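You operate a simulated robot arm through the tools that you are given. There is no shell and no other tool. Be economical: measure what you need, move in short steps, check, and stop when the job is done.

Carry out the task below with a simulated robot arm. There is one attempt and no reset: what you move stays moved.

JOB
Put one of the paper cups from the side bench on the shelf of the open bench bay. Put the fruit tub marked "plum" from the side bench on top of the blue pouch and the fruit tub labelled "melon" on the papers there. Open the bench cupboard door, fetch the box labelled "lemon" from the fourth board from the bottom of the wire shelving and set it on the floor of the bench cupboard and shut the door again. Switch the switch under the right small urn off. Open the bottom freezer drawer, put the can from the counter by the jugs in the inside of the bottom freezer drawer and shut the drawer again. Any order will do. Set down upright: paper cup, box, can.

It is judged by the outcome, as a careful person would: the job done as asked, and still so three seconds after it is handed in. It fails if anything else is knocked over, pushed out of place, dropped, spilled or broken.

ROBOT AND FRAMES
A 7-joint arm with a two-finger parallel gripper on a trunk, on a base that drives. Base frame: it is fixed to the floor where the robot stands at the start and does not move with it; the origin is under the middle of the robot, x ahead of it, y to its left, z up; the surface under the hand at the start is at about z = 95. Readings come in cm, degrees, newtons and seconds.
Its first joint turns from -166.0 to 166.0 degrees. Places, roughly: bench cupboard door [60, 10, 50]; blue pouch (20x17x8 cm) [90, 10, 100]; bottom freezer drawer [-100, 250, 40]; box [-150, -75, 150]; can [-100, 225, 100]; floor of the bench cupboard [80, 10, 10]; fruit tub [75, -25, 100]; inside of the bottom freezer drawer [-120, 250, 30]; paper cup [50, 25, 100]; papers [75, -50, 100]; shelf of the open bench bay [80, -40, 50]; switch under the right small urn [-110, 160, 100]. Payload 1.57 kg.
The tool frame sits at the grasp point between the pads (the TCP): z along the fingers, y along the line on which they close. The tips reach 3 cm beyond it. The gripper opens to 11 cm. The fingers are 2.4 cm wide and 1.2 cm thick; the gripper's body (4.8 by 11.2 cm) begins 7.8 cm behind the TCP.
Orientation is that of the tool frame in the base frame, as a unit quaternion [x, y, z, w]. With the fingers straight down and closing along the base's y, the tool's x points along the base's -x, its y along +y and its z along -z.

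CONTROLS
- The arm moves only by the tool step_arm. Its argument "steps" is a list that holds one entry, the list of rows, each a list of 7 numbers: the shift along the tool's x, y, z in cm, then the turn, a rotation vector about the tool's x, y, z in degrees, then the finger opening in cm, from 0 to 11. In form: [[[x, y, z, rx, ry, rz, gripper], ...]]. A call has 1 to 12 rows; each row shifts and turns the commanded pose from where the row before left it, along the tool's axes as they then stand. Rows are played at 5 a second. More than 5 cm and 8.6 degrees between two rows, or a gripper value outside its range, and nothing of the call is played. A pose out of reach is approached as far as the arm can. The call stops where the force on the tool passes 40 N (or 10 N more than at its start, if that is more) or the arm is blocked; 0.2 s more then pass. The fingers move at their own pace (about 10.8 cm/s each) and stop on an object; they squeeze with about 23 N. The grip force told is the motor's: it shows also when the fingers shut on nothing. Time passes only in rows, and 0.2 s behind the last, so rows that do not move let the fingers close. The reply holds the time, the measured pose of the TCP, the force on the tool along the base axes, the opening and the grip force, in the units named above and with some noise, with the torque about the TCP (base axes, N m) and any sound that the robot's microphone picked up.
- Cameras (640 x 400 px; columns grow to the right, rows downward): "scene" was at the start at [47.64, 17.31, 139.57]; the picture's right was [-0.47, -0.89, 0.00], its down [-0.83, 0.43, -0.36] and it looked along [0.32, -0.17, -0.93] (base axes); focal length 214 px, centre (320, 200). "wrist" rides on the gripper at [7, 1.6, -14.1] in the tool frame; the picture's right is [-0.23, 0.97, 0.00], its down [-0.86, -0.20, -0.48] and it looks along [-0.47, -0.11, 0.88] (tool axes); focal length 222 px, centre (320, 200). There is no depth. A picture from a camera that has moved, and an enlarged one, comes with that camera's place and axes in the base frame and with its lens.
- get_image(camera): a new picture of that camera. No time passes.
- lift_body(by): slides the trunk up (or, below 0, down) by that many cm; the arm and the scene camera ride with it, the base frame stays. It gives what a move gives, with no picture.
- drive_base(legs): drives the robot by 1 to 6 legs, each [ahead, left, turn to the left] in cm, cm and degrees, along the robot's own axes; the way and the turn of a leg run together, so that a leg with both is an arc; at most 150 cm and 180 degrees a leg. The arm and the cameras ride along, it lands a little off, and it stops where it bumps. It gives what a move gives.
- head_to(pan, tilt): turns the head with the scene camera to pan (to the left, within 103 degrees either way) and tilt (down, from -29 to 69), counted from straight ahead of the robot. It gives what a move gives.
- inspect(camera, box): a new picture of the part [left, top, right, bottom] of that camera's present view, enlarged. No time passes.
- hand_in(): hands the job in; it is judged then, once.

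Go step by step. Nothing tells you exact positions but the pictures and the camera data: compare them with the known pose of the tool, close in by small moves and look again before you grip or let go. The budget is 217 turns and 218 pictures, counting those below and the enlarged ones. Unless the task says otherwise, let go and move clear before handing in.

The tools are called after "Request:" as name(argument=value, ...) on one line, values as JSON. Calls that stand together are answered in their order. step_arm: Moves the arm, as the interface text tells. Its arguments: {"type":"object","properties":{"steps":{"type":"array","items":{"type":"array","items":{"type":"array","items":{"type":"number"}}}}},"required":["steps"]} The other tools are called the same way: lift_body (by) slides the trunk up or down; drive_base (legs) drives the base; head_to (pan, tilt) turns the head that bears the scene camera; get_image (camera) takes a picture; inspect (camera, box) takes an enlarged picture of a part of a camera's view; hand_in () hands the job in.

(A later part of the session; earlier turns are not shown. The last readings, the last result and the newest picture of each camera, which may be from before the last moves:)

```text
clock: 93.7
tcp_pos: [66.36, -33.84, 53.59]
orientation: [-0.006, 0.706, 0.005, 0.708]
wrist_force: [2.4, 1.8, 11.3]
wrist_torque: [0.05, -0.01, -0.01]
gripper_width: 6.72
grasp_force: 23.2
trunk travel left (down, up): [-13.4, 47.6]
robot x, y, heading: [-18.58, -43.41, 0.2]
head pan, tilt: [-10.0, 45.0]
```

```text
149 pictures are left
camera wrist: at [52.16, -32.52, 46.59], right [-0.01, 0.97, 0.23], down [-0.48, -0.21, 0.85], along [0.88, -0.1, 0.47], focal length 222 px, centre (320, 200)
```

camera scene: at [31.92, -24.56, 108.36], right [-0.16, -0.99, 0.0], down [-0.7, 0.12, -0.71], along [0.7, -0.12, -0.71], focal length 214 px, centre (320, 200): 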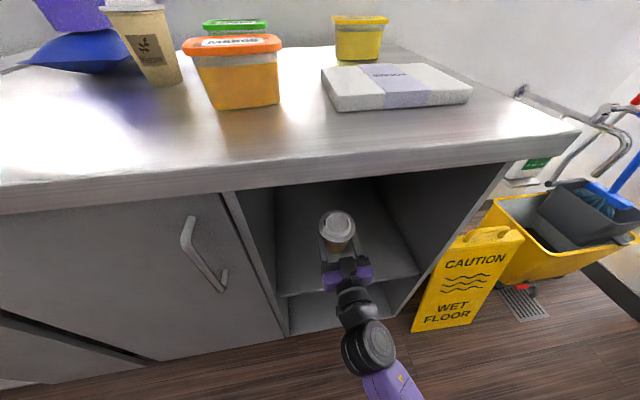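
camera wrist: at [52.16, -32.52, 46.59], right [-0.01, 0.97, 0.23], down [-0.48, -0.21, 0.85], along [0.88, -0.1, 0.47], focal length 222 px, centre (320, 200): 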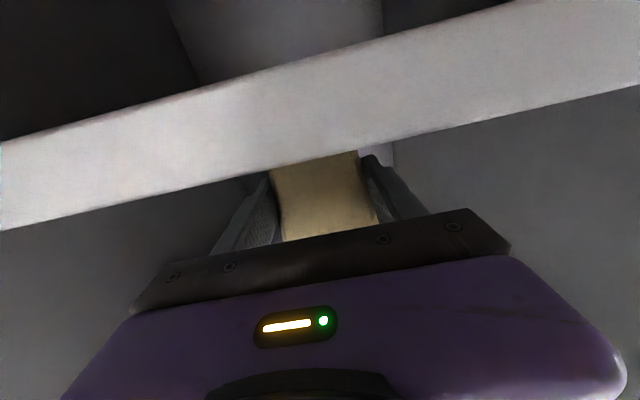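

Contact. I open and draw straight back.

Request:
step_arm(steps=[[[0, 0, 0, 0, 0, 0, 8], [0, 0, 0, 0, 0, 0, 11], [0, 0, 0, 0, 0, 0, 11]]])

Request:
inspect(camera="scene", box=[260, 180, 440, 330])

Request:
step_arm(steps=[[[0, 0, -2, 0, 0, 0, 11], [0, 0, -3, 0, 0, 0, 11], [0, 0, -4, 0, 0, 0, 11], [0, 0, 0, 0, 0, 0, 11]]])

Request:
inspect(camera="scene", box=[260, 180, 440, 330])

```text
clock: 94.5
tcp_pos: [66.2, -33.89, 53.47]
orientation: [-0.006, 0.708, 0.005, 0.707]
wrist_force: [0.1, -0.1, -0.8]
wrist_torque: [0.02, 0.02, -0.01]
gripper_width: 10.99
grasp_force: 0.0
trunk travel left (down, up): [-13.4, 47.6]
robot x, y, heading: [-18.34, -43.43, 0.7]
head pan, tilt: [-10.0, 45.0]
```

```text
2.67 times, centred on (350, 255) of scene
camera zoom: at [31.92, -24.56, 108.35], right [-0.16, -0.99, 0.0], down [-0.7, 0.12, -0.71], along [0.7, -0.12, -0.71], focal length 572 px, centre (240, 53)
```

zoom: 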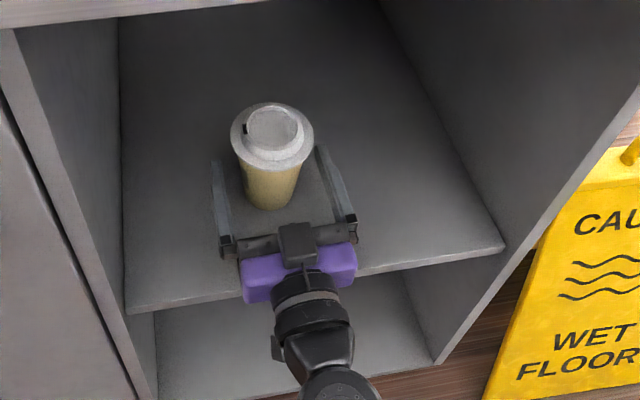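

```text
clock: 95.5
tcp_pos: [57.36, -33.9, 53.51]
orientation: [-0.006, 0.707, 0.004, 0.707]
wrist_force: [0.0, -0.1, 0.0]
wrist_torque: [0.03, 0.0, 0.0]
gripper_width: 10.99
grasp_force: 0.1
trunk travel left (down, up): [-13.4, 47.6]
robot x, y, heading: [-18.5, -43.66, 0.6]
head pan, tilt: [-10.0, 45.0]
```

```text
2.67 times, centred on (350, 255) of scene
camera zoom: at [31.92, -24.56, 108.35], right [-0.16, -0.99, 0.0], down [-0.7, 0.12, -0.71], along [0.7, -0.12, -0.71], focal length 572 px, centre (240, 53)
```

zoom: 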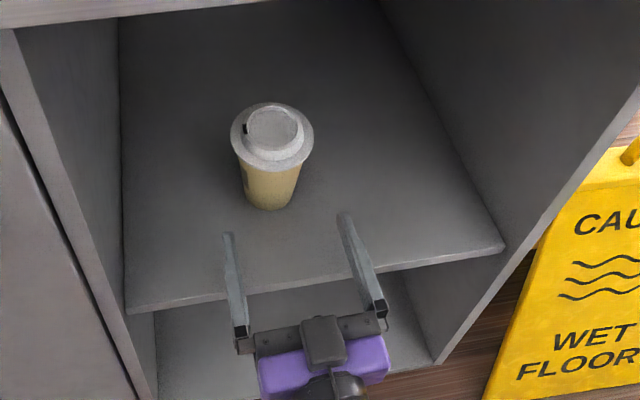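

The cup stands upright on the bay shelf. Next is the melon tub: I back out, raise the trunk and reorient the tool (closing along x, leaning right so the wrist stays under the overhead shelf).

Request:
drive_base(legs=[[-24, 0, 0]])

Request:
lift_body(by=40)

Request:
lift_body(by=7.5)

Request:
step_arm(steps=[[[0, 0, 0, 0, 8.3, 0, 11], [0, 0, 0, 0, 8.3, 0, 11], [0, 0, 0, 0, 8.3, 0, 11], [0, 0, 0, 0, 8.3, 0, 11], [0, 0, 0, 0, 8.3, 0, 11], [0, 0, 0, 0, 8.3, 0, 11], [0, 0, 0, 0, 8.3, 0, 11], [0, 0, 0, 0, 8.3, 0, 11], [0, 0, 0, 0, 8.3, 0, 11], [0, 0, 0, 0, 8.3, 0, 11], [0, 0, 0, 0, 7, 0, 11]]])

Request:
step_arm(steps=[[[0, 0, 0, 0, 0, 8.3, 11], [0, 0, 0, 0, 0, 8.3, 11], [0, 0, 0, 0, 0, 8.3, 11], [0, 0, 0, 0, 0, 8.3, 11], [0, 0, 0, 0, 0, 8.3, 11], [0, 0, 0, 0, 0, 8.3, 11], [0, 0, 0, 0, 0, 8.3, 11], [0, 0, 0, 0, 0, 8.3, 11], [0, 0, 0, 0, 0, 8.3, 11], [0, 0, 0, 0, 0, 8.3, 11], [0, 0, 0, 0, 0, 7, 11]]])

Request:
step_arm(steps=[[[0, 0, 0, 0, 7, 0, 11], [0, 0, 0, 0, 7, 0, 11], [0, 0, 0, 0, 7, 0, 11], [0, 0, 0, 0, 7, 0, 11], [0, 0, 0, 0, 7, 0, 11], [0, 0, 0, 0, 0, 0, 11]]])

Request:
head_to(pan=0, tilt=40)

Request:
get_image(camera="scene")

Request:
get_image(camera="wrist")

```text
clock: 97.3
tcp_pos: [33.15, -34.18, 53.41]
orientation: [-0.006, 0.707, 0.005, 0.707]
wrist_force: [0.2, -0.7, -0.5]
wrist_torque: [0.01, -0.02, 0.02]
gripper_width: 11.02
grasp_force: 0.2
trunk travel left (down, up): [-13.4, 47.6]
robot x, y, heading: [-42.9, -43.82, 0.7]
head pan, tilt: [-10.0, 45.0]
```

```text
clock: 101.1
tcp_pos: [33.16, -34.06, 93.47]
orientation: [-0.006, 0.707, 0.004, 0.707]
wrist_force: [0.4, -0.2, -0.3]
wrist_torque: [-0.01, 0.02, 0.05]
gripper_width: 10.98
grasp_force: 0.1
trunk travel left (down, up): [-53.4, 7.6]
robot x, y, heading: [-42.98, -43.71, 0.6]
head pan, tilt: [-10.0, 45.0]
```

```text
clock: 102.2
tcp_pos: [33.16, -34.13, 100.97]
orientation: [-0.005, 0.707, 0.004, 0.707]
wrist_force: [-0.1, 0.0, -0.1]
wrist_torque: [0.01, 0.04, -0.01]
gripper_width: 10.97
grasp_force: 0.0
trunk travel left (down, up): [-60.9, 0.1]
robot x, y, heading: [-42.8, -44.37, 0.5]
head pan, tilt: [-10.0, 45.0]
```

```text
clock: 104.7
tcp_pos: [33.4, -34.29, 101.16]
orientation: [-0.007, 0.992, -0.002, 0.123]
wrist_force: [-0.2, -0.3, -0.5]
wrist_torque: [-0.02, 0.01, 0.0]
gripper_width: 10.97
grasp_force: 0.0
out of reach, approached as far as the arm can: row 10, 11
trunk travel left (down, up): [-60.9, 0.1]
robot x, y, heading: [-42.82, -43.86, 0.4]
head pan, tilt: [-10.0, 45.0]
```

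```text
clock: 107.0
tcp_pos: [33.39, -34.19, 101.13]
orientation: [0.697, 0.706, 0.087, 0.088]
wrist_force: [0.6, -0.5, -0.8]
wrist_torque: [0.01, -0.01, -0.03]
gripper_width: 11.0
grasp_force: 0.1
trunk travel left (down, up): [-60.9, 0.1]
robot x, y, heading: [-43.02, -44.0, 0.6]
head pan, tilt: [-10.0, 45.0]
```

```text
clock: 108.5
tcp_pos: [33.37, -34.29, 101.23]
orientation: [0.638, 0.7, 0.292, -0.129]
wrist_force: [-0.3, -0.3, 0.0]
wrist_torque: [-0.02, -0.02, -0.03]
gripper_width: 10.99
grasp_force: 0.0
trunk travel left (down, up): [-60.9, 0.1]
robot x, y, heading: [-42.83, -43.62, 0.3]
head pan, tilt: [-10.0, 45.0]
```

```text
clock: 109.2
tcp_pos: [33.43, -34.28, 101.25]
orientation: [0.638, 0.701, 0.291, -0.128]
wrist_force: [0.5, -0.1, 0.3]
wrist_torque: [-0.03, 0.03, 0.0]
gripper_width: 11.0
grasp_force: 0.1
trunk travel left (down, up): [-60.9, 0.1]
robot x, y, heading: [-43.0, -43.85, 0.9]
head pan, tilt: [0.0, 40.0]
```

```text
146 pictures are left
camera scene: at [8.04, -23.37, 156.58], right [0.01, -1.0, 0.0], down [-0.64, -0.01, -0.77], along [0.77, 0.01, -0.64], focal length 214 px, centre (320, 200)
```

scene: 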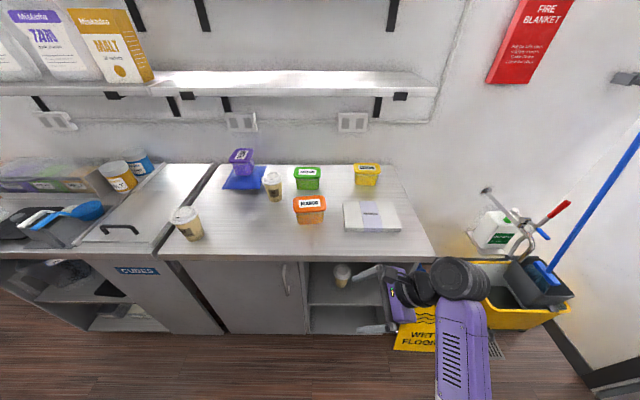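

```text
145 pictures are left
camera wrist: at [31.26, -36.69, 116.73], right [0.98, -0.17, 0.11], down [-0.16, -0.98, -0.14], along [0.14, 0.12, -0.98], focal length 222 px, centre (320, 200)
```

wrist: 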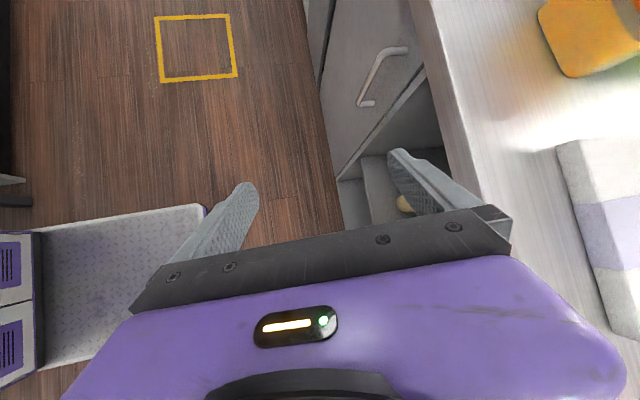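

Request:
step_arm(steps=[[[2.28, 0, -3.28, 0, 0, 0, 11], [2.28, 0, -3.28, 0, 0, 0, 11], [0, 4, 0, 0, 0, 0, 11], [0, 4, 0, 0, 0, 0, 11], [0, 0, 0, 5.8, 0.1, 4.05, 11], [0, 0, 0, 5.8, 0.1, 4.05, 11], [0, 4, 0, 0, 0, 0, 11], [0, 4, 0, 0, 0, 0, 11], [0, 0, 0, 0, 0, 0, 11]]])

Request:
get_image(camera="scene")

```text
clock: 111.2
tcp_pos: [47.26, -34.01, 110.96]
orientation: [0.67, 0.679, 0.211, -0.213]
wrist_force: [-0.3, 0.5, -0.4]
wrist_torque: [-0.04, 0.0, 0.01]
gripper_width: 11.0
grasp_force: 0.0
trunk travel left (down, up): [-60.9, 0.1]
robot x, y, heading: [-42.79, -43.85, 0.8]
head pan, tilt: [0.0, 40.0]
```

```text
144 pictures are left
camera scene: at [8.05, -23.36, 156.58], right [0.01, -1.0, 0.0], down [-0.64, -0.01, -0.77], along [0.77, 0.01, -0.64], focal length 214 px, centre (320, 200)
```

scene: 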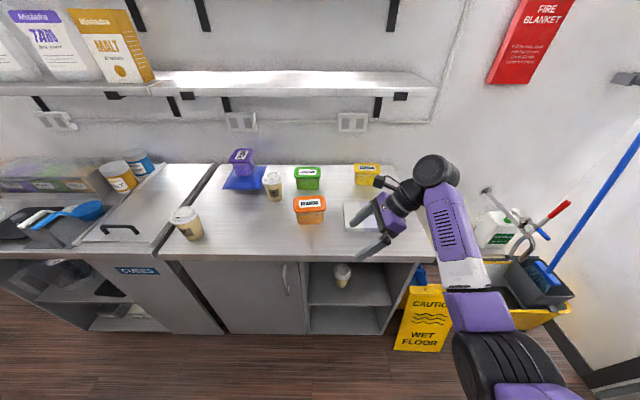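

Request:
step_arm(steps=[[[-1.71, 0, 2.46, 0, 0, 0, 11], [0, 0, 0, 0, 0, 0, 11]]])

Request:
drive_base(legs=[[0, 17, 0], [20, 0, 0]])

Request:
get_image(camera="scene")

Request:
get_image(camera="wrist")

```text
clock: 111.8
tcp_pos: [47.13, -33.91, 107.94]
orientation: [0.67, 0.68, 0.21, -0.214]
wrist_force: [-0.2, -0.2, 0.0]
wrist_torque: [-0.02, 0.01, 0.0]
gripper_width: 10.98
grasp_force: 0.2
trunk travel left (down, up): [-60.9, 0.1]
robot x, y, heading: [-42.69, -44.04, 0.6]
head pan, tilt: [0.0, 40.0]
```

```text
clock: 114.4
tcp_pos: [67.1, -16.57, 107.99]
orientation: [0.67, 0.679, 0.211, -0.213]
wrist_force: [-0.5, 0.1, 0.8]
wrist_torque: [-0.03, 0.01, -0.01]
gripper_width: 10.97
grasp_force: 0.0
trunk travel left (down, up): [-60.9, 0.1]
robot x, y, heading: [-23.28, -26.65, 0.4]
head pan, tilt: [0.0, 40.0]
```

```text
143 pictures are left
camera scene: at [27.92, -6.07, 156.59], right [0.01, -1.0, 0.0], down [-0.64, -0.01, -0.77], along [0.77, 0.01, -0.64], focal length 214 px, centre (320, 200)
```

scene: 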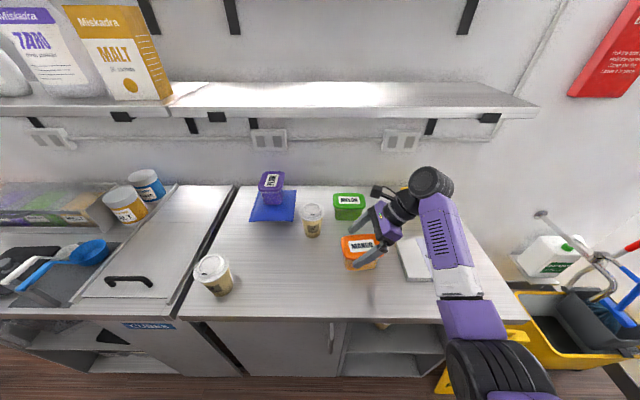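

```text
142 pictures are left
camera wrist: at [68.7, -19.01, 123.59], right [0.98, -0.17, -0.13], down [-0.19, -0.98, -0.1], along [-0.11, 0.12, -0.99], focal length 222 px, centre (320, 200)
```

wrist: 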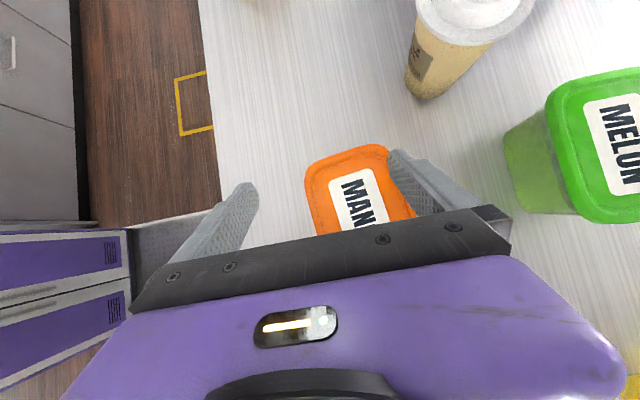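

Request:
drive_base(legs=[[24, 0, 0]])

Request:
get_image(camera="scene")

Request:
get_image(camera="wrist")

```text
clock: 116.2
tcp_pos: [90.63, -16.32, 107.93]
orientation: [0.67, 0.679, 0.211, -0.214]
wrist_force: [-0.5, -0.1, -0.3]
wrist_torque: [-0.03, 0.0, -0.03]
gripper_width: 10.98
grasp_force: 0.0
trunk travel left (down, up): [-60.9, 0.1]
robot x, y, heading: [0.46, -26.54, 0.5]
head pan, tilt: [0.0, 40.0]
```

```text
141 pictures are left
camera scene: at [51.47, -5.8, 156.59], right [0.01, -1.0, 0.0], down [-0.64, -0.01, -0.77], along [0.77, 0.01, -0.64], focal length 214 px, centre (320, 200)
```

scene: 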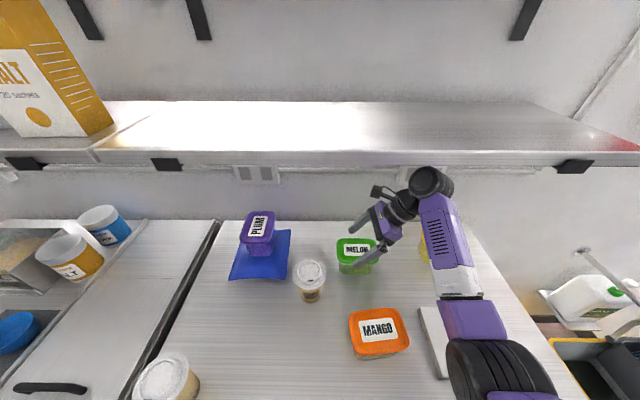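

```text
140 pictures are left
camera wrist: at [92.25, -18.73, 123.58], right [0.98, -0.17, -0.13], down [-0.19, -0.98, -0.1], along [-0.11, 0.12, -0.99], focal length 222 px, centre (320, 200)
```

wrist: 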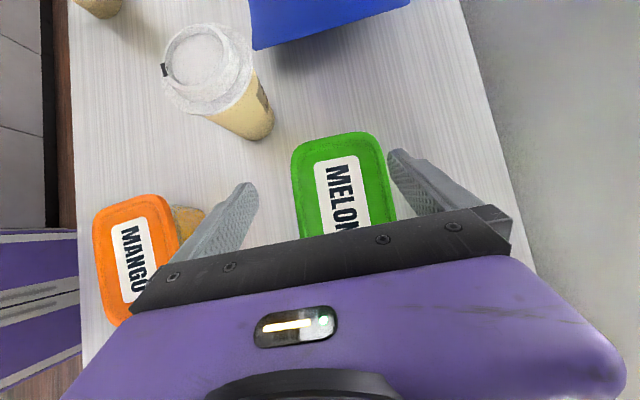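

Request:
step_arm(steps=[[[0, 1.6, 0, 0, 0, 0, 11], [-1.2, 0, 1.45, 0, 0, 0, 11], [-1.2, 0, 1.45, 0, 0, 0, 11], [-1.23, 0, 1.45, 0, 0, 0, 11], [0, 0, 0, 0, 0, 0, 11]]])

Request:
get_image(camera="wrist")

Request:
inspect(camera="scene", box=[280, 130, 560, 400])

```text
clock: 117.4
tcp_pos: [92.32, -16.8, 102.13]
orientation: [0.67, 0.68, 0.21, -0.213]
wrist_force: [-0.3, -0.7, 1.1]
wrist_torque: [-0.02, 0.0, 0.04]
gripper_width: 10.97
grasp_force: 0.1
trunk travel left (down, up): [-60.9, 0.1]
robot x, y, heading: [0.4, -26.29, 0.6]
head pan, tilt: [0.0, 40.0]
```

```text
139 pictures are left
camera wrist: at [93.96, -19.2, 117.75], right [0.98, -0.17, -0.13], down [-0.19, -0.98, -0.1], along [-0.11, 0.12, -0.99], focal length 222 px, centre (320, 200)
```

wrist: 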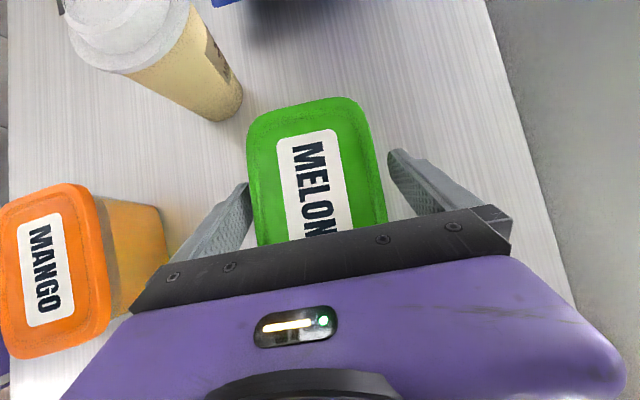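

```text
1.48 times, centred on (420, 265) of scene
camera zoom: at [51.49, -5.8, 156.58], right [0.01, -1.0, 0.0], down [-0.64, -0.01, -0.77], along [0.77, 0.01, -0.64], focal length 318 px, centre (172, 104)
```

zoom: 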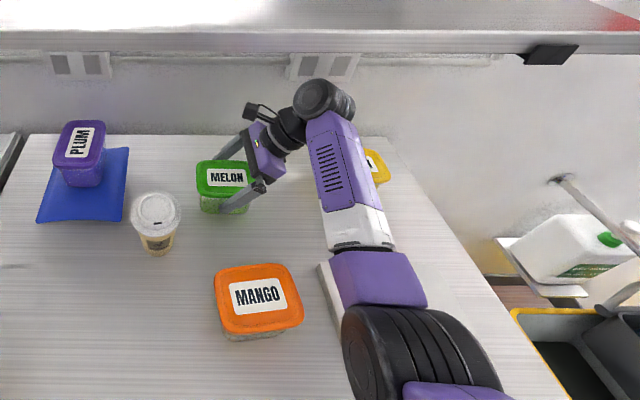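

Request:
step_arm(steps=[[[0, 0, 0, 0, 0, 0, 0], [0, 0, 0, 0, 0, 0, 0], [0, 0, 0, 0, 0, 0, 0], [0.4, 0, -0.57, 0, 0, 0, 0], [0.57, 0, -0.82, 0, 0, 0, 0], [0.57, 0, -0.82, 0, 0, 0, 0], [0.57, 0, -0.82, 0, 0, 0, 0], [0.57, 0, -0.82, 0, 0, 0, 0], [0.57, 0, -0.82, 0, 0, 0, 0], [0, 0, 0, 0, 0, 0, 0]]])

Request:
get_image(camera="wrist")

Request:
get_image(camera="scene")

```text
clock: 119.6
tcp_pos: [92.15, -16.57, 108.02]
orientation: [0.67, 0.679, 0.21, -0.213]
wrist_force: [0.5, -0.5, -5.1]
wrist_torque: [0.01, -0.04, 0.03]
gripper_width: 9.2
grasp_force: 22.9
trunk travel left (down, up): [-60.9, 0.1]
robot x, y, heading: [0.61, -26.19, 0.8]
head pan, tilt: [0.0, 40.0]
```

```text
137 pictures are left
camera wrist: at [93.93, -19.06, 123.59], right [0.98, -0.17, -0.13], down [-0.19, -0.98, -0.1], along [-0.11, 0.12, -0.99], focal length 222 px, centre (320, 200)
```

wrist: 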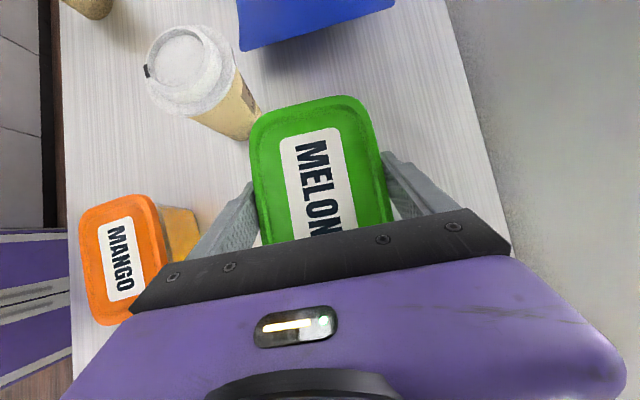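

```text
136 pictures are left
camera scene: at [51.51, -5.8, 156.57], right [0.01, -1.0, 0.0], down [-0.64, -0.01, -0.77], along [0.77, 0.01, -0.64], focal length 214 px, centre (320, 200)
```

scene: 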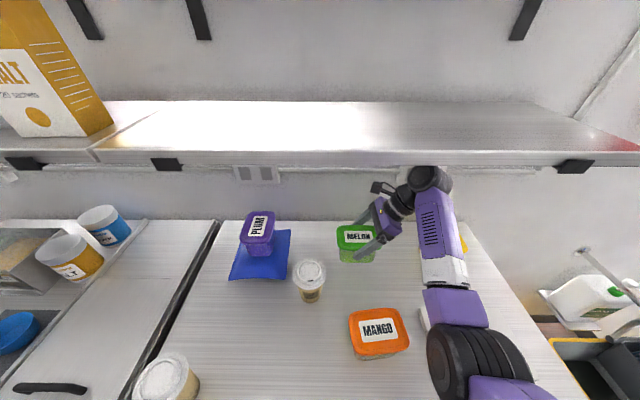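

Request:
drive_base(legs=[[-10, 0, 0]])

Request:
step_arm(steps=[[[0.57, 0, -0.82, 0, 0, 0, 0], [0.57, 0, -0.82, 0, 0, 0, 0], [0.57, 0, -0.82, 0, 0, 0, 0], [0.57, 0, -0.82, 0, 0, 0, 0], [0, 0, 0, 0, 0, 0, 0]]])

Request:
drive_base(legs=[[0, -26, 0]])

Request:
get_image(camera="wrist")

Request:
get_image(camera="scene")

```text
clock: 120.8
tcp_pos: [82.05, -16.84, 107.85]
orientation: [0.669, 0.679, 0.211, -0.215]
wrist_force: [-0.3, -0.9, -4.7]
wrist_torque: [-0.01, 0.0, -0.01]
gripper_width: 9.2
grasp_force: 22.7
trunk travel left (down, up): [-60.9, 0.1]
robot x, y, heading: [-9.81, -26.79, 1.2]
head pan, tilt: [0.0, 40.0]
```

```text
clock: 122.0
tcp_pos: [81.97, -16.73, 112.03]
orientation: [0.67, 0.679, 0.211, -0.214]
wrist_force: [0.7, -0.9, -5.3]
wrist_torque: [0.01, -0.01, 0.0]
gripper_width: 9.23
grasp_force: 23.7
trunk travel left (down, up): [-60.9, 0.1]
robot x, y, heading: [-9.99, -26.65, 0.9]
head pan, tilt: [0.0, 40.0]
```

```text
clock: 123.8
tcp_pos: [82.34, -42.68, 111.99]
orientation: [0.67, 0.678, 0.212, -0.214]
wrist_force: [-0.1, -0.4, -4.5]
wrist_torque: [0.01, -0.01, -0.02]
gripper_width: 9.24
grasp_force: 23.0
trunk travel left (down, up): [-60.9, 0.1]
robot x, y, heading: [-9.25, -52.22, 0.4]
head pan, tilt: [0.0, 40.0]
```

```text
135 pictures are left
camera wrist: at [83.93, -45.06, 127.54], right [0.98, -0.17, -0.13], down [-0.19, -0.98, -0.1], along [-0.11, 0.12, -0.99], focal length 222 px, centre (320, 200)
```

wrist: 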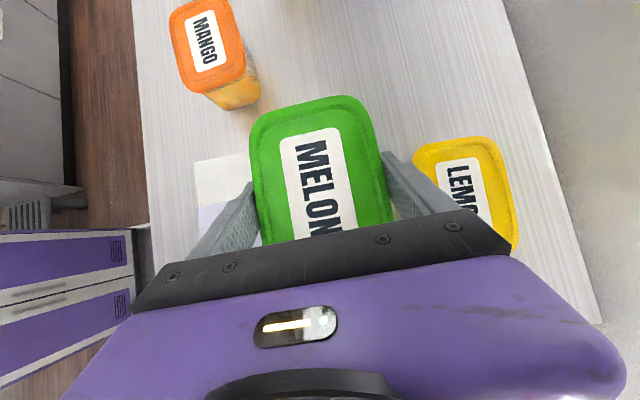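

```text
134 pictures are left
camera scene: at [41.57, -31.71, 156.57], right [0.01, -1.0, 0.0], down [-0.64, -0.01, -0.77], along [0.77, 0.01, -0.64], focal length 214 px, centre (320, 200)
```

scene: 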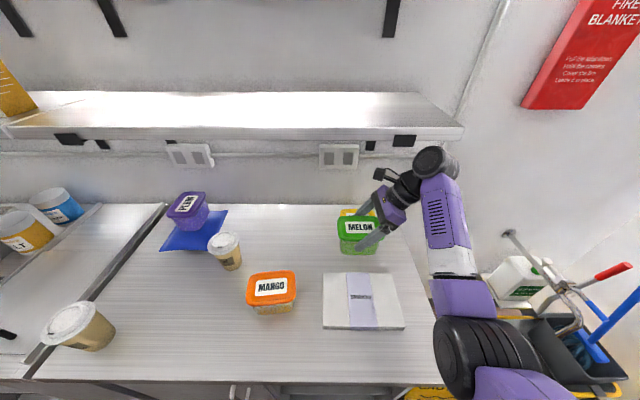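

Request:
drive_base(legs=[[-13, 0, 0]])

Request:
step_arm(steps=[[[-0.57, 0, 0.82, 0, 0, 0, 0], [-0.57, 0, 0.82, 0, 0, 0, 0], [-0.57, 0, 0.82, 0, 0, 0, 0], [0, 0, 0, 0, 0, 0, 0]]])

Request:
get_image(camera="wrist")

Request:
get_image(camera="scene")

```text
clock: 125.1
tcp_pos: [69.1, -42.56, 111.96]
orientation: [0.669, 0.68, 0.21, -0.215]
wrist_force: [0.9, 0.2, -5.3]
wrist_torque: [0.01, 0.03, -0.03]
gripper_width: 9.25
grasp_force: 22.7
trunk travel left (down, up): [-60.9, 0.1]
robot x, y, heading: [-22.61, -51.99, 0.6]
head pan, tilt: [0.0, 40.0]
```

```text
clock: 126.1
tcp_pos: [69.15, -42.62, 108.85]
orientation: [0.67, 0.679, 0.211, -0.214]
wrist_force: [0.3, 0.3, -4.3]
wrist_torque: [0.01, 0.0, 0.0]
gripper_width: 9.23
grasp_force: 22.6
trunk travel left (down, up): [-60.9, 0.1]
robot x, y, heading: [-22.65, -52.16, 0.7]
head pan, tilt: [0.0, 40.0]
```

```text
133 pictures are left
camera wrist: at [70.87, -44.95, 124.48], right [0.98, -0.17, -0.13], down [-0.19, -0.98, -0.1], along [-0.11, 0.12, -0.99], focal length 222 px, centre (320, 200)
```

wrist: 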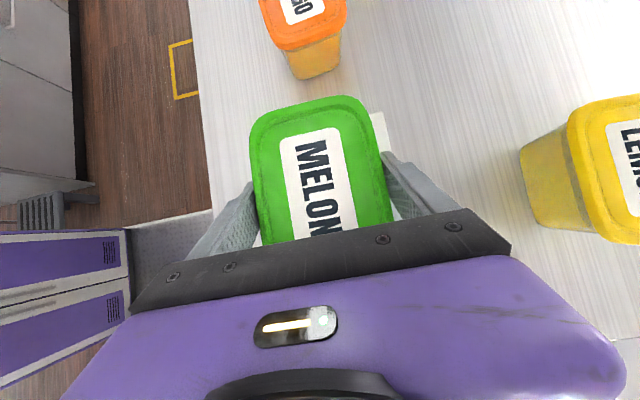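

```text
132 pictures are left
camera scene: at [28.41, -31.76, 156.57], right [0.01, -1.0, 0.0], down [-0.64, -0.01, -0.77], along [0.77, 0.01, -0.64], focal length 214 px, centre (320, 200)
```

scene: 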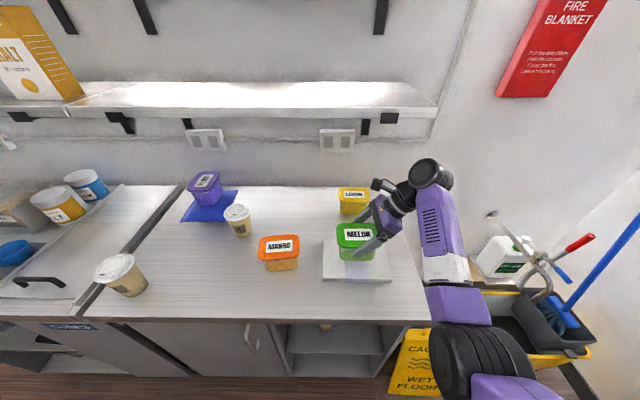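

Request:
step_arm(steps=[[[-0.57, 0, 0.82, 0, 0, 0, 0], [-0.57, 0, 0.82, 0, 0, 0, 0], [-0.17, 0, 0.25, 0, 0, 0, 0], [0, 0, 0, 0, 0, 0, 0]]])

Request:
step_arm(steps=[[[-0.23, 0, 0.33, 0, 0, 0, 0], [-0.23, 0, 0.33, 0, 0, 0, 0], [0, 0, 0, 0, 0, 0, 0]]])

```text
clock: 127.1
tcp_pos: [69.15, -42.53, 106.53]
orientation: [0.67, 0.679, 0.21, -0.213]
wrist_force: [-0.5, -1.1, -4.6]
wrist_torque: [-0.04, 0.01, -0.03]
gripper_width: 9.25
grasp_force: 23.0
trunk travel left (down, up): [-60.9, 0.1]
robot x, y, heading: [-22.9, -52.21, 0.2]
head pan, tilt: [0.0, 40.0]
```

```text
clock: 127.9
tcp_pos: [69.03, -42.55, 105.87]
orientation: [0.669, 0.679, 0.211, -0.214]
wrist_force: [-0.1, -0.6, -4.0]
wrist_torque: [0.0, -0.01, 0.0]
gripper_width: 9.25
grasp_force: 22.9
trunk travel left (down, up): [-60.9, 0.1]
robot x, y, heading: [-22.81, -52.34, 0.9]
head pan, tilt: [0.0, 40.0]
```

Request:
step_arm(steps=[[[-0.2, 0, 0.29, 0, 0, 0, 0], [-0.2, 0, 0.29, 0, 0, 0, 0], [0, 0, 0, 0, 0, 0, 0]]])

Request:
step_arm(steps=[[[-0.2, 0, 0.29, 0, 0, 0, 0], [0, 0, 0, 0, 0, 0, 0]]])

Request:
get_image(camera="wrist")

```text
clock: 128.7
tcp_pos: [69.15, -42.54, 105.11]
orientation: [0.67, 0.68, 0.21, -0.214]
wrist_force: [0.5, 0.1, -4.9]
wrist_torque: [-0.01, 0.02, -0.01]
gripper_width: 9.23
grasp_force: 23.0
trunk travel left (down, up): [-60.9, 0.1]
robot x, y, heading: [-22.54, -51.99, 0.7]
head pan, tilt: [0.0, 40.0]
```

```text
clock: 129.3
tcp_pos: [69.03, -42.7, 104.73]
orientation: [0.67, 0.679, 0.21, -0.213]
wrist_force: [-0.3, 0.6, -3.3]
wrist_torque: [0.02, 0.01, -0.02]
gripper_width: 9.21
grasp_force: 23.1
trunk travel left (down, up): [-60.9, 0.1]
robot x, y, heading: [-22.61, -52.2, 0.7]
head pan, tilt: [0.0, 40.0]
```

```text
131 pictures are left
camera wrist: at [70.79, -45.05, 120.39], right [0.98, -0.17, -0.13], down [-0.19, -0.98, -0.1], along [-0.11, 0.12, -0.99], focal length 222 px, centre (320, 200)
```

wrist: 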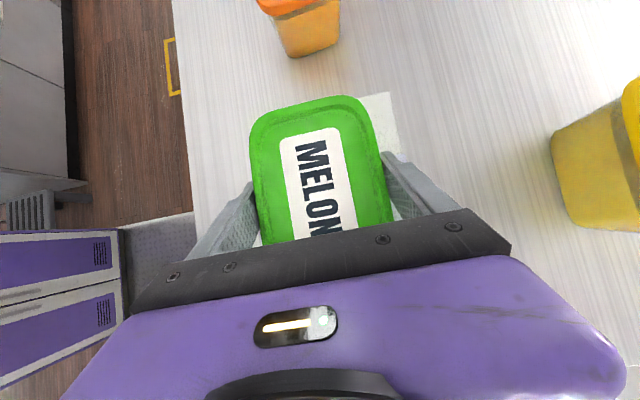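

Request:
inspect(camera="scene", box=[290, 190, 430, 300])

Request:
inspect(camera="wrist", box=[180, 60, 460, 240])

```text
3.64 times, centred on (360, 245) of scene
camera zoom: at [28.41, -31.76, 156.57], right [0.01, -1.0, 0.0], down [-0.64, -0.01, -0.77], along [0.77, 0.01, -0.64], focal length 780 px, centre (174, 36)
```

zoom: 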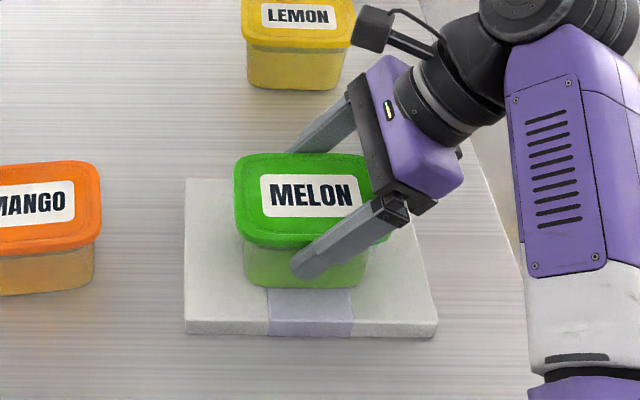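

```text
2.22 times, centred on (320, 150) of wrist
camera zoom: at [70.79, -45.05, 120.39], right [0.98, -0.17, -0.13], down [-0.19, -0.98, -0.1], along [-0.11, 0.12, -0.99], focal length 494 px, centre (320, 311)
```

zoom: 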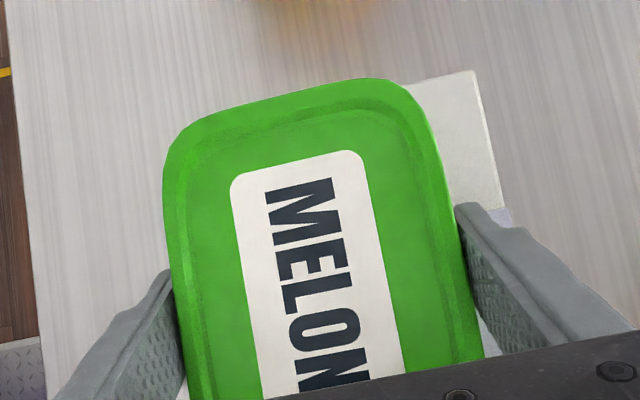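

Request:
step_arm(steps=[[[-0.2, 0, 0.29, 0, 0, 0, 0], [-0.2, 0, 0.29, 0, 0, 0, 0], [0, 0, 0, 0, 0, 0, 0]]])

```text
clock: 130.1
tcp_pos: [69.12, -42.69, 104.38]
orientation: [0.669, 0.68, 0.213, -0.212]
wrist_force: [0.8, -0.3, 18.7]
wrist_torque: [0.11, 0.02, -0.03]
gripper_width: 9.25
grasp_force: 22.7
trunk travel left (down, up): [-60.9, 0.1]
robot x, y, heading: [-22.37, -52.15, 0.5]
head pan, tilt: [0.0, 40.0]
```

Request:
step_arm(steps=[[[0.1, 0, -0.15, 0, 0, 0, 0], [0, 0, 0, 0, 0, 0, 10], [0, 0, 0, 0, 0, 0, 11], [0, 0, 0, 0, 0, 0, 11], [0.5, 0, -0.8, 0, 0, 0, 11], [1, 0, -1.6, 0, 0, 0, 11], [1.5, 0, -2.4, 0, 0, 0, 11], [1.5, 0, -2.4, 0, 0, 0, 11], [0, 0, 0, 0, 0, 0, 11]]])

Request:
get_image(camera="scene")

```text
clock: 132.1
tcp_pos: [69.16, -43.08, 112.76]
orientation: [0.67, 0.679, 0.211, -0.214]
wrist_force: [-0.1, 0.4, -0.3]
wrist_torque: [0.0, -0.01, 0.01]
gripper_width: 11.0
grasp_force: 0.1
trunk travel left (down, up): [-60.9, 0.1]
robot x, y, heading: [-22.46, -52.19, 0.5]
head pan, tilt: [0.0, 40.0]
```

```text
128 pictures are left
camera scene: at [28.39, -31.77, 156.58], right [0.01, -1.0, 0.0], down [-0.64, -0.01, -0.77], along [0.77, 0.01, -0.64], focal length 214 px, centre (320, 200)
```

scene: 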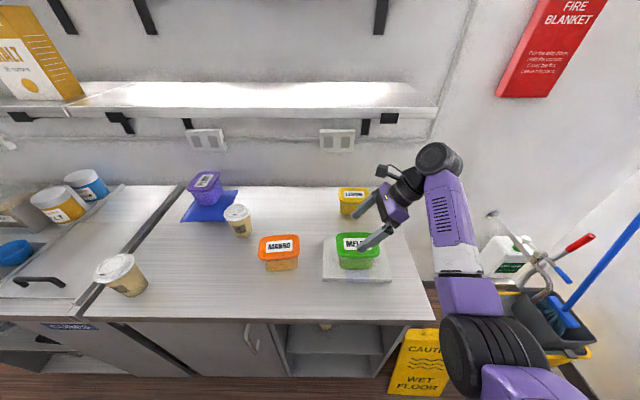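

Melon is on the papers. Now the cupboard door: I back off, turn the tool to point forward and lower to the handle height (handle near y=-10, z 71–87).

Request:
drive_base(legs=[[-21, 0, 0]])

Request:
step_arm(steps=[[[0, 0, 0, -2.71, -5.2, -5.2, 11], [0, 0, 0, -2.71, -5.2, -5.2, 11], [0, 0, 0, -2.71, -5.2, -5.2, 11], [0, 0, 0, -2.71, -5.2, -5.2, 11], [0, 0, 0, -2.71, -5.2, -5.2, 11], [0, 0, 0, -2.71, -5.2, -5.2, 11], [0, 0, 0, -2.71, -5.2, -5.2, 11], [0, 0, 0, -2.71, -5.2, -5.2, 11], [0, 0, 0, -2.71, -5.2, -5.2, 11]]])

Request:
step_arm(steps=[[[0, 0, 0, -2.71, -5.2, -5.2, 11], [0, 0, 0, -2.71, -5.2, -5.2, 11], [0, 0, 0, -2.71, -5.2, -5.2, 11], [0, 0, 0, -2.71, -5.2, -5.2, 11], [0, 0, 0, -2.71, -5.2, -5.2, 11], [0, 0, 0, -2.71, -5.2, -5.2, 11], [0, 0, 0, -2.71, -5.2, -5.2, 11], [0, 0, 0, -2.71, -5.2, -5.2, 11], [0, 0, 0, -2.71, -5.2, -5.2, 11]]])

Request:
get_image(camera="scene")

```text
clock: 133.7
tcp_pos: [47.94, -43.46, 112.76]
orientation: [0.671, 0.679, 0.21, -0.212]
wrist_force: [-0.3, -0.2, -0.2]
wrist_torque: [0.02, 0.01, 0.01]
gripper_width: 11.02
grasp_force: 0.0
trunk travel left (down, up): [-60.9, 0.1]
robot x, y, heading: [-43.67, -52.32, 0.6]
head pan, tilt: [0.0, 40.0]
```

```text
clock: 135.7
tcp_pos: [47.93, -43.37, 112.84]
orientation: [0.411, 0.85, 0.132, 0.302]
wrist_force: [-0.2, 0.0, -0.9]
wrist_torque: [0.01, 0.0, 0.01]
gripper_width: 11.0
grasp_force: 0.0
trunk travel left (down, up): [-60.9, 0.1]
robot x, y, heading: [-43.8, -52.44, 0.4]
head pan, tilt: [0.0, 40.0]
```

```text
clock: 137.7
tcp_pos: [47.9, -43.45, 112.79]
orientation: [0.0, 0.71, 0.005, 0.705]
wrist_force: [0.3, 0.2, -0.5]
wrist_torque: [-0.01, 0.01, -0.02]
gripper_width: 10.99
grasp_force: 0.1
trunk travel left (down, up): [-60.9, 0.1]
robot x, y, heading: [-43.81, -52.11, 0.4]
head pan, tilt: [0.0, 40.0]
```

```text
127 pictures are left
camera scene: at [7.27, -32.06, 156.58], right [0.01, -1.0, 0.0], down [-0.64, -0.01, -0.77], along [0.77, 0.01, -0.64], focal length 214 px, centre (320, 200)
```

scene: 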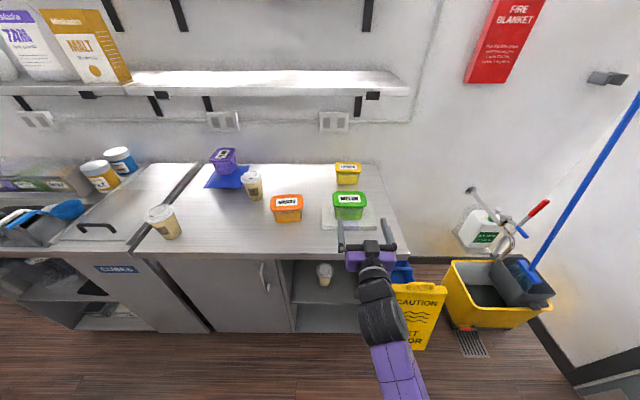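

Request:
step_arm(steps=[[[0, 0, -4, 0, 0, 0, 11], [0, 0, -4, 0, 0, 0, 11], [0, 0, -4, 0, 0, 0, 6]]])

Request:
drive_base(legs=[[0, 33, 0]])

Request:
lift_body(by=-34)

Request:
get_image(camera="wrist")

Request:
get_image(camera="scene")

```text
clock: 138.5
tcp_pos: [35.94, -43.29, 112.99]
orientation: [0.001, 0.71, 0.005, 0.704]
wrist_force: [0.5, 0.3, -0.8]
wrist_torque: [0.0, -0.01, 0.04]
gripper_width: 5.99
grasp_force: 0.1
trunk travel left (down, up): [-60.9, 0.1]
robot x, y, heading: [-43.92, -52.48, 0.5]
head pan, tilt: [0.0, 40.0]
```

```text
clock: 140.7
tcp_pos: [35.69, -10.18, 113.06]
orientation: [0.0, 0.71, 0.006, 0.704]
wrist_force: [-0.3, -0.4, 0.8]
wrist_torque: [0.02, -0.01, -0.03]
gripper_width: 5.99
grasp_force: 0.0
trunk travel left (down, up): [-60.9, 0.1]
robot x, y, heading: [-44.38, -19.39, 0.6]
head pan, tilt: [0.0, 40.0]
```

```text
clock: 144.1
tcp_pos: [35.72, -10.3, 79.03]
orientation: [0.0, 0.71, 0.006, 0.704]
wrist_force: [0.0, 0.3, -0.1]
wrist_torque: [-0.02, 0.03, 0.01]
gripper_width: 5.97
grasp_force: 0.1
trunk travel left (down, up): [-26.9, 34.1]
robot x, y, heading: [-44.18, -19.49, 0.6]
head pan, tilt: [0.0, 40.0]
```

```text
126 pictures are left
camera wrist: at [21.53, -8.72, 72.17], right [-0.01, 0.97, 0.24], down [-0.47, -0.21, 0.86], along [0.88, -0.11, 0.46], focal length 222 px, centre (320, 200)
```

wrist: 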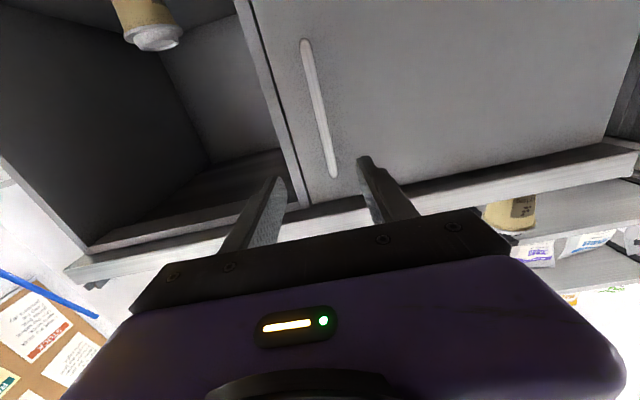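

```text
125 pictures are left
camera scene: at [6.95, 0.99, 122.58], right [0.01, -1.0, 0.0], down [-0.64, -0.01, -0.77], along [0.77, 0.01, -0.64], focal length 214 px, centre (320, 200)
```

scene: 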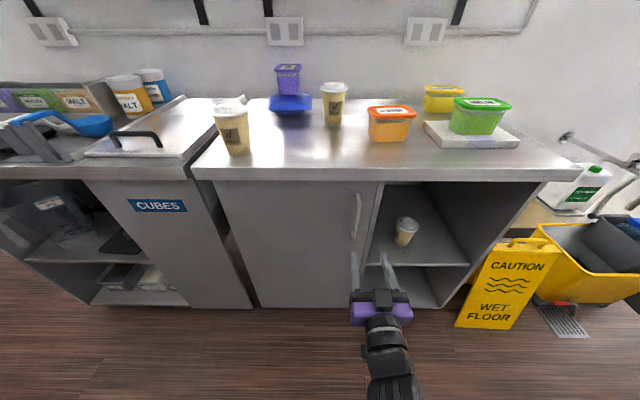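

Request:
step_arm(steps=[[[1, 1.0, 4, 0, 0, 0, 6], [0, 0, 4, 0, 0, 0, 6], [0, 0, 3.5, 0, 0, 0, 6], [0, 0, 0, 0, 0, 0, 6]]])

Request:
get_image(camera="wrist")

Request:
inspect(camera="scene", box=[300, 170, 420, 310])

```text
clock: 145.1
tcp_pos: [47.04, -8.97, 77.71]
orientation: [0.0, 0.71, 0.005, 0.704]
wrist_force: [0.4, 0.3, 0.6]
wrist_torque: [0.01, 0.01, 0.02]
gripper_width: 6.03
grasp_force: 0.1
trunk travel left (down, up): [-26.9, 34.1]
robot x, y, heading: [-44.17, -19.49, 0.7]
head pan, tilt: [0.0, 40.0]
```

```text
124 pictures are left
camera wrist: at [32.96, -7.46, 70.9], right [-0.01, 0.97, 0.24], down [-0.47, -0.21, 0.86], along [0.88, -0.11, 0.46], focal length 222 px, centre (320, 200)
```

wrist: 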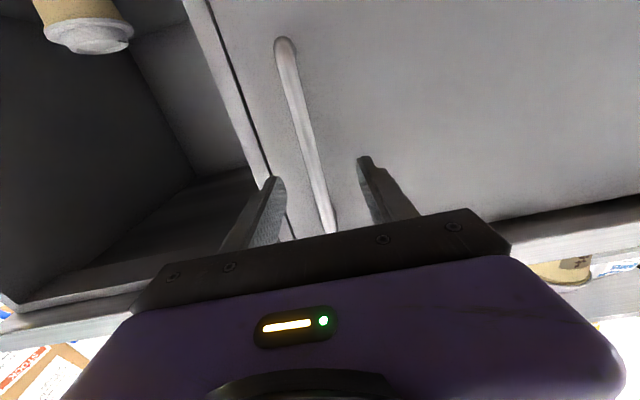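

```text
2.86 times, centred on (360, 240) of scene
camera zoom: at [6.94, 0.99, 122.58], right [0.01, -1.0, 0.0], down [-0.64, -0.01, -0.77], along [0.77, 0.01, -0.64], focal length 613 px, centre (206, 86)
```

zoom: 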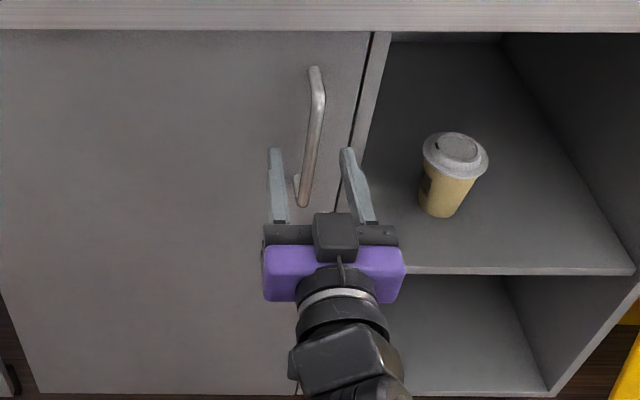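

Request:
step_arm(steps=[[[0, 0, 1.5, 0, 0, 0, 6], [0, 0, 1.2, 0, 0, 0, 6], [0, 0, 0, 0, 0, 0, 0], [0, 0, 0, 0, 0, 0, 0], [0, 0, 0, 0, 0, 0, 0]]])

Request:
inspect(camera="scene", box=[300, 170, 420, 310])

```text
clock: 146.2
tcp_pos: [49.9, -9.22, 77.78]
orientation: [0.002, 0.71, 0.003, 0.704]
wrist_force: [-1.0, -14.6, 0.6]
wrist_torque: [-0.71, 0.03, -0.16]
gripper_width: 1.39
grasp_force: 30.3
trunk travel left (down, up): [-26.9, 34.1]
robot x, y, heading: [-44.01, -19.14, 0.3]
head pan, tilt: [0.0, 40.0]
```

```text
2.86 times, centred on (360, 240) of scene
camera zoom: at [6.95, 0.94, 122.58], right [0.01, -1.0, 0.0], down [-0.64, -0.01, -0.77], along [0.77, 0.01, -0.64], focal length 613 px, centre (206, 86)
```

zoom: 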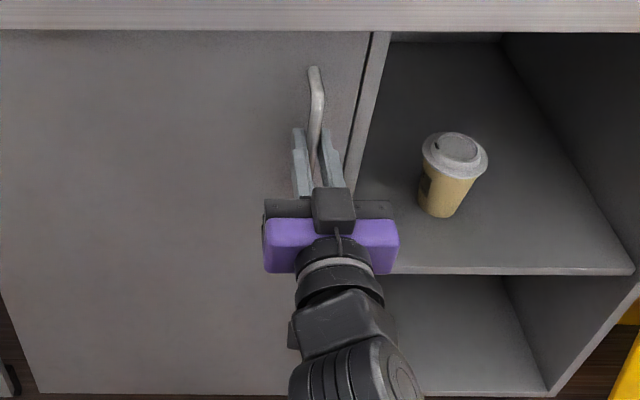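

Handle gripped. I swing the door along its arc around the hinge near (54, 28), in small steps.

Request:
step_arm(steps=[[[0, -0.25, 0, 0, 0, 0, 0], [0, 0.19, -1.62, 2.5, 0, 0, 0], [0, 0.19, -1.62, 2.5, 0, 0, 0], [0, 0.19, -1.62, 2.5, 0, 0, 0], [0, 0.19, -1.62, 2.5, 0, 0, 0], [0, 0, 0, 0, 0, 0, 0]]])

Request:
get_image(camera="scene")

```text
clock: 147.7
tcp_pos: [43.55, -8.0, 77.89]
orientation: [0.06, 0.709, -0.054, 0.701]
wrist_force: [1.8, 3.2, -3.5]
wrist_torque: [-0.6, -0.03, 0.03]
gripper_width: 1.39
grasp_force: 30.8
trunk travel left (down, up): [-26.9, 34.1]
robot x, y, heading: [-44.18, -19.07, 0.8]
head pan, tilt: [0.0, 40.0]
```

```text
121 pictures are left
camera scene: at [6.96, 1.02, 122.57], right [0.01, -1.0, 0.0], down [-0.64, -0.01, -0.77], along [0.77, 0.01, -0.64], focal length 214 px, centre (320, 200)
```

scene: 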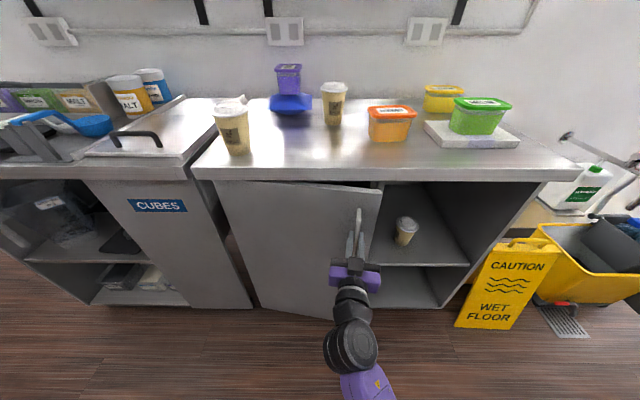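

Door is opening with little force. I continue the arc.

Request:
step_arm(steps=[[[0, 0.38, -3.24, 5, 0, 0, 0], [0, 0.38, -3.24, 5, 0, 0, 0], [0, 0.38, -3.24, 5, 0, 0, 0], [0, 0.38, -3.24, 5, 0, 0, 0], [0, 0.38, -3.24, 5, 0, 0, 0], [0, 0, 0, 0, 0, 0, 0]]])

Request:
get_image(camera="scene")

```text
clock: 148.7
tcp_pos: [32.18, -2.59, 77.86]
orientation: [0.171, 0.692, -0.167, 0.681]
wrist_force: [3.8, 5.0, -5.8]
wrist_torque: [-0.2, 0.04, -0.05]
gripper_width: 1.38
grasp_force: 29.9
trunk travel left (down, up): [-26.9, 34.1]
robot x, y, heading: [-43.92, -19.5, 0.4]
head pan, tilt: [0.0, 40.0]
stopped in row 5: the force on the tool passed its limit at 42 N (the readings are from after the stop); the commanded pose is now the measured one
```

```text
120 pictures are left
camera scene: at [6.99, 1.07, 122.59], right [0.01, -1.0, 0.0], down [-0.64, -0.01, -0.77], along [0.77, 0.01, -0.64], focal length 214 px, centre (320, 200)
```

scene: 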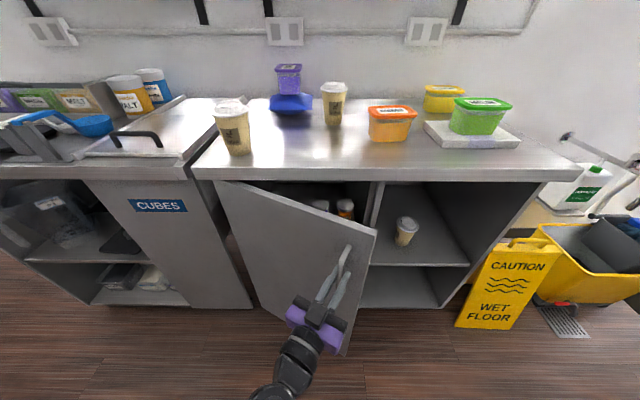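

Request:
step_arm(steps=[[[0, 0.19, -1.62, 2.5, 0, 0, 0], [0, 0.19, -1.62, 2.5, 0, 0, 0], [0, 0.19, -1.62, 2.5, 0, 0, 0], [0, 0.19, -1.62, 2.5, 0, 0, 0], [0, 0, 0, 0, 0, 0, 0]]])

Request:
step_arm(steps=[[[0, 0.19, -1.62, 2.5, 0, 0, 0], [0, 0.19, -1.62, 2.5, 0, 0, 0], [0, 0.19, -1.62, 2.5, 0, 0, 0], [0, 0.19, -1.62, 2.5, 0, 0, 0], [0, 0, 0, 0, 0, 0, 0]]])

Request:
get_image(camera="scene")

```text
clock: 149.9
tcp_pos: [27.14, 1.48, 77.85]
orientation: [0.231, 0.676, -0.227, 0.662]
wrist_force: [6.8, 7.6, -22.4]
wrist_torque: [0.22, 0.21, 0.1]
gripper_width: 1.39
grasp_force: 30.6
trunk travel left (down, up): [-26.9, 34.1]
robot x, y, heading: [-44.17, -19.13, 0.7]
head pan, tilt: [0.0, 40.0]
```

```text
clock: 151.1
tcp_pos: [22.77, 6.29, 78.04]
orientation: [0.288, 0.653, -0.285, 0.64]
wrist_force: [6.0, 5.0, -16.7]
wrist_torque: [0.75, 0.37, 0.04]
gripper_width: 1.36
grasp_force: 30.0
trunk travel left (down, up): [-26.9, 34.1]
robot x, y, heading: [-44.29, -19.51, 0.7]
head pan, tilt: [0.0, 40.0]
```

```text
119 pictures are left
camera scene: at [7.01, 1.06, 122.55], right [0.01, -1.0, 0.0], down [-0.64, -0.01, -0.77], along [0.77, 0.01, -0.64], focal length 214 px, centre (320, 200)
```

scene: 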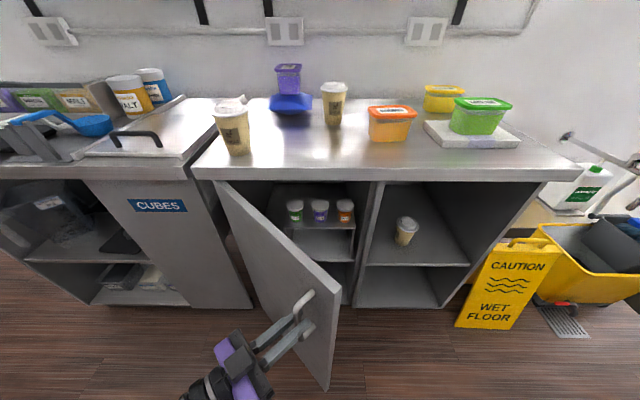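

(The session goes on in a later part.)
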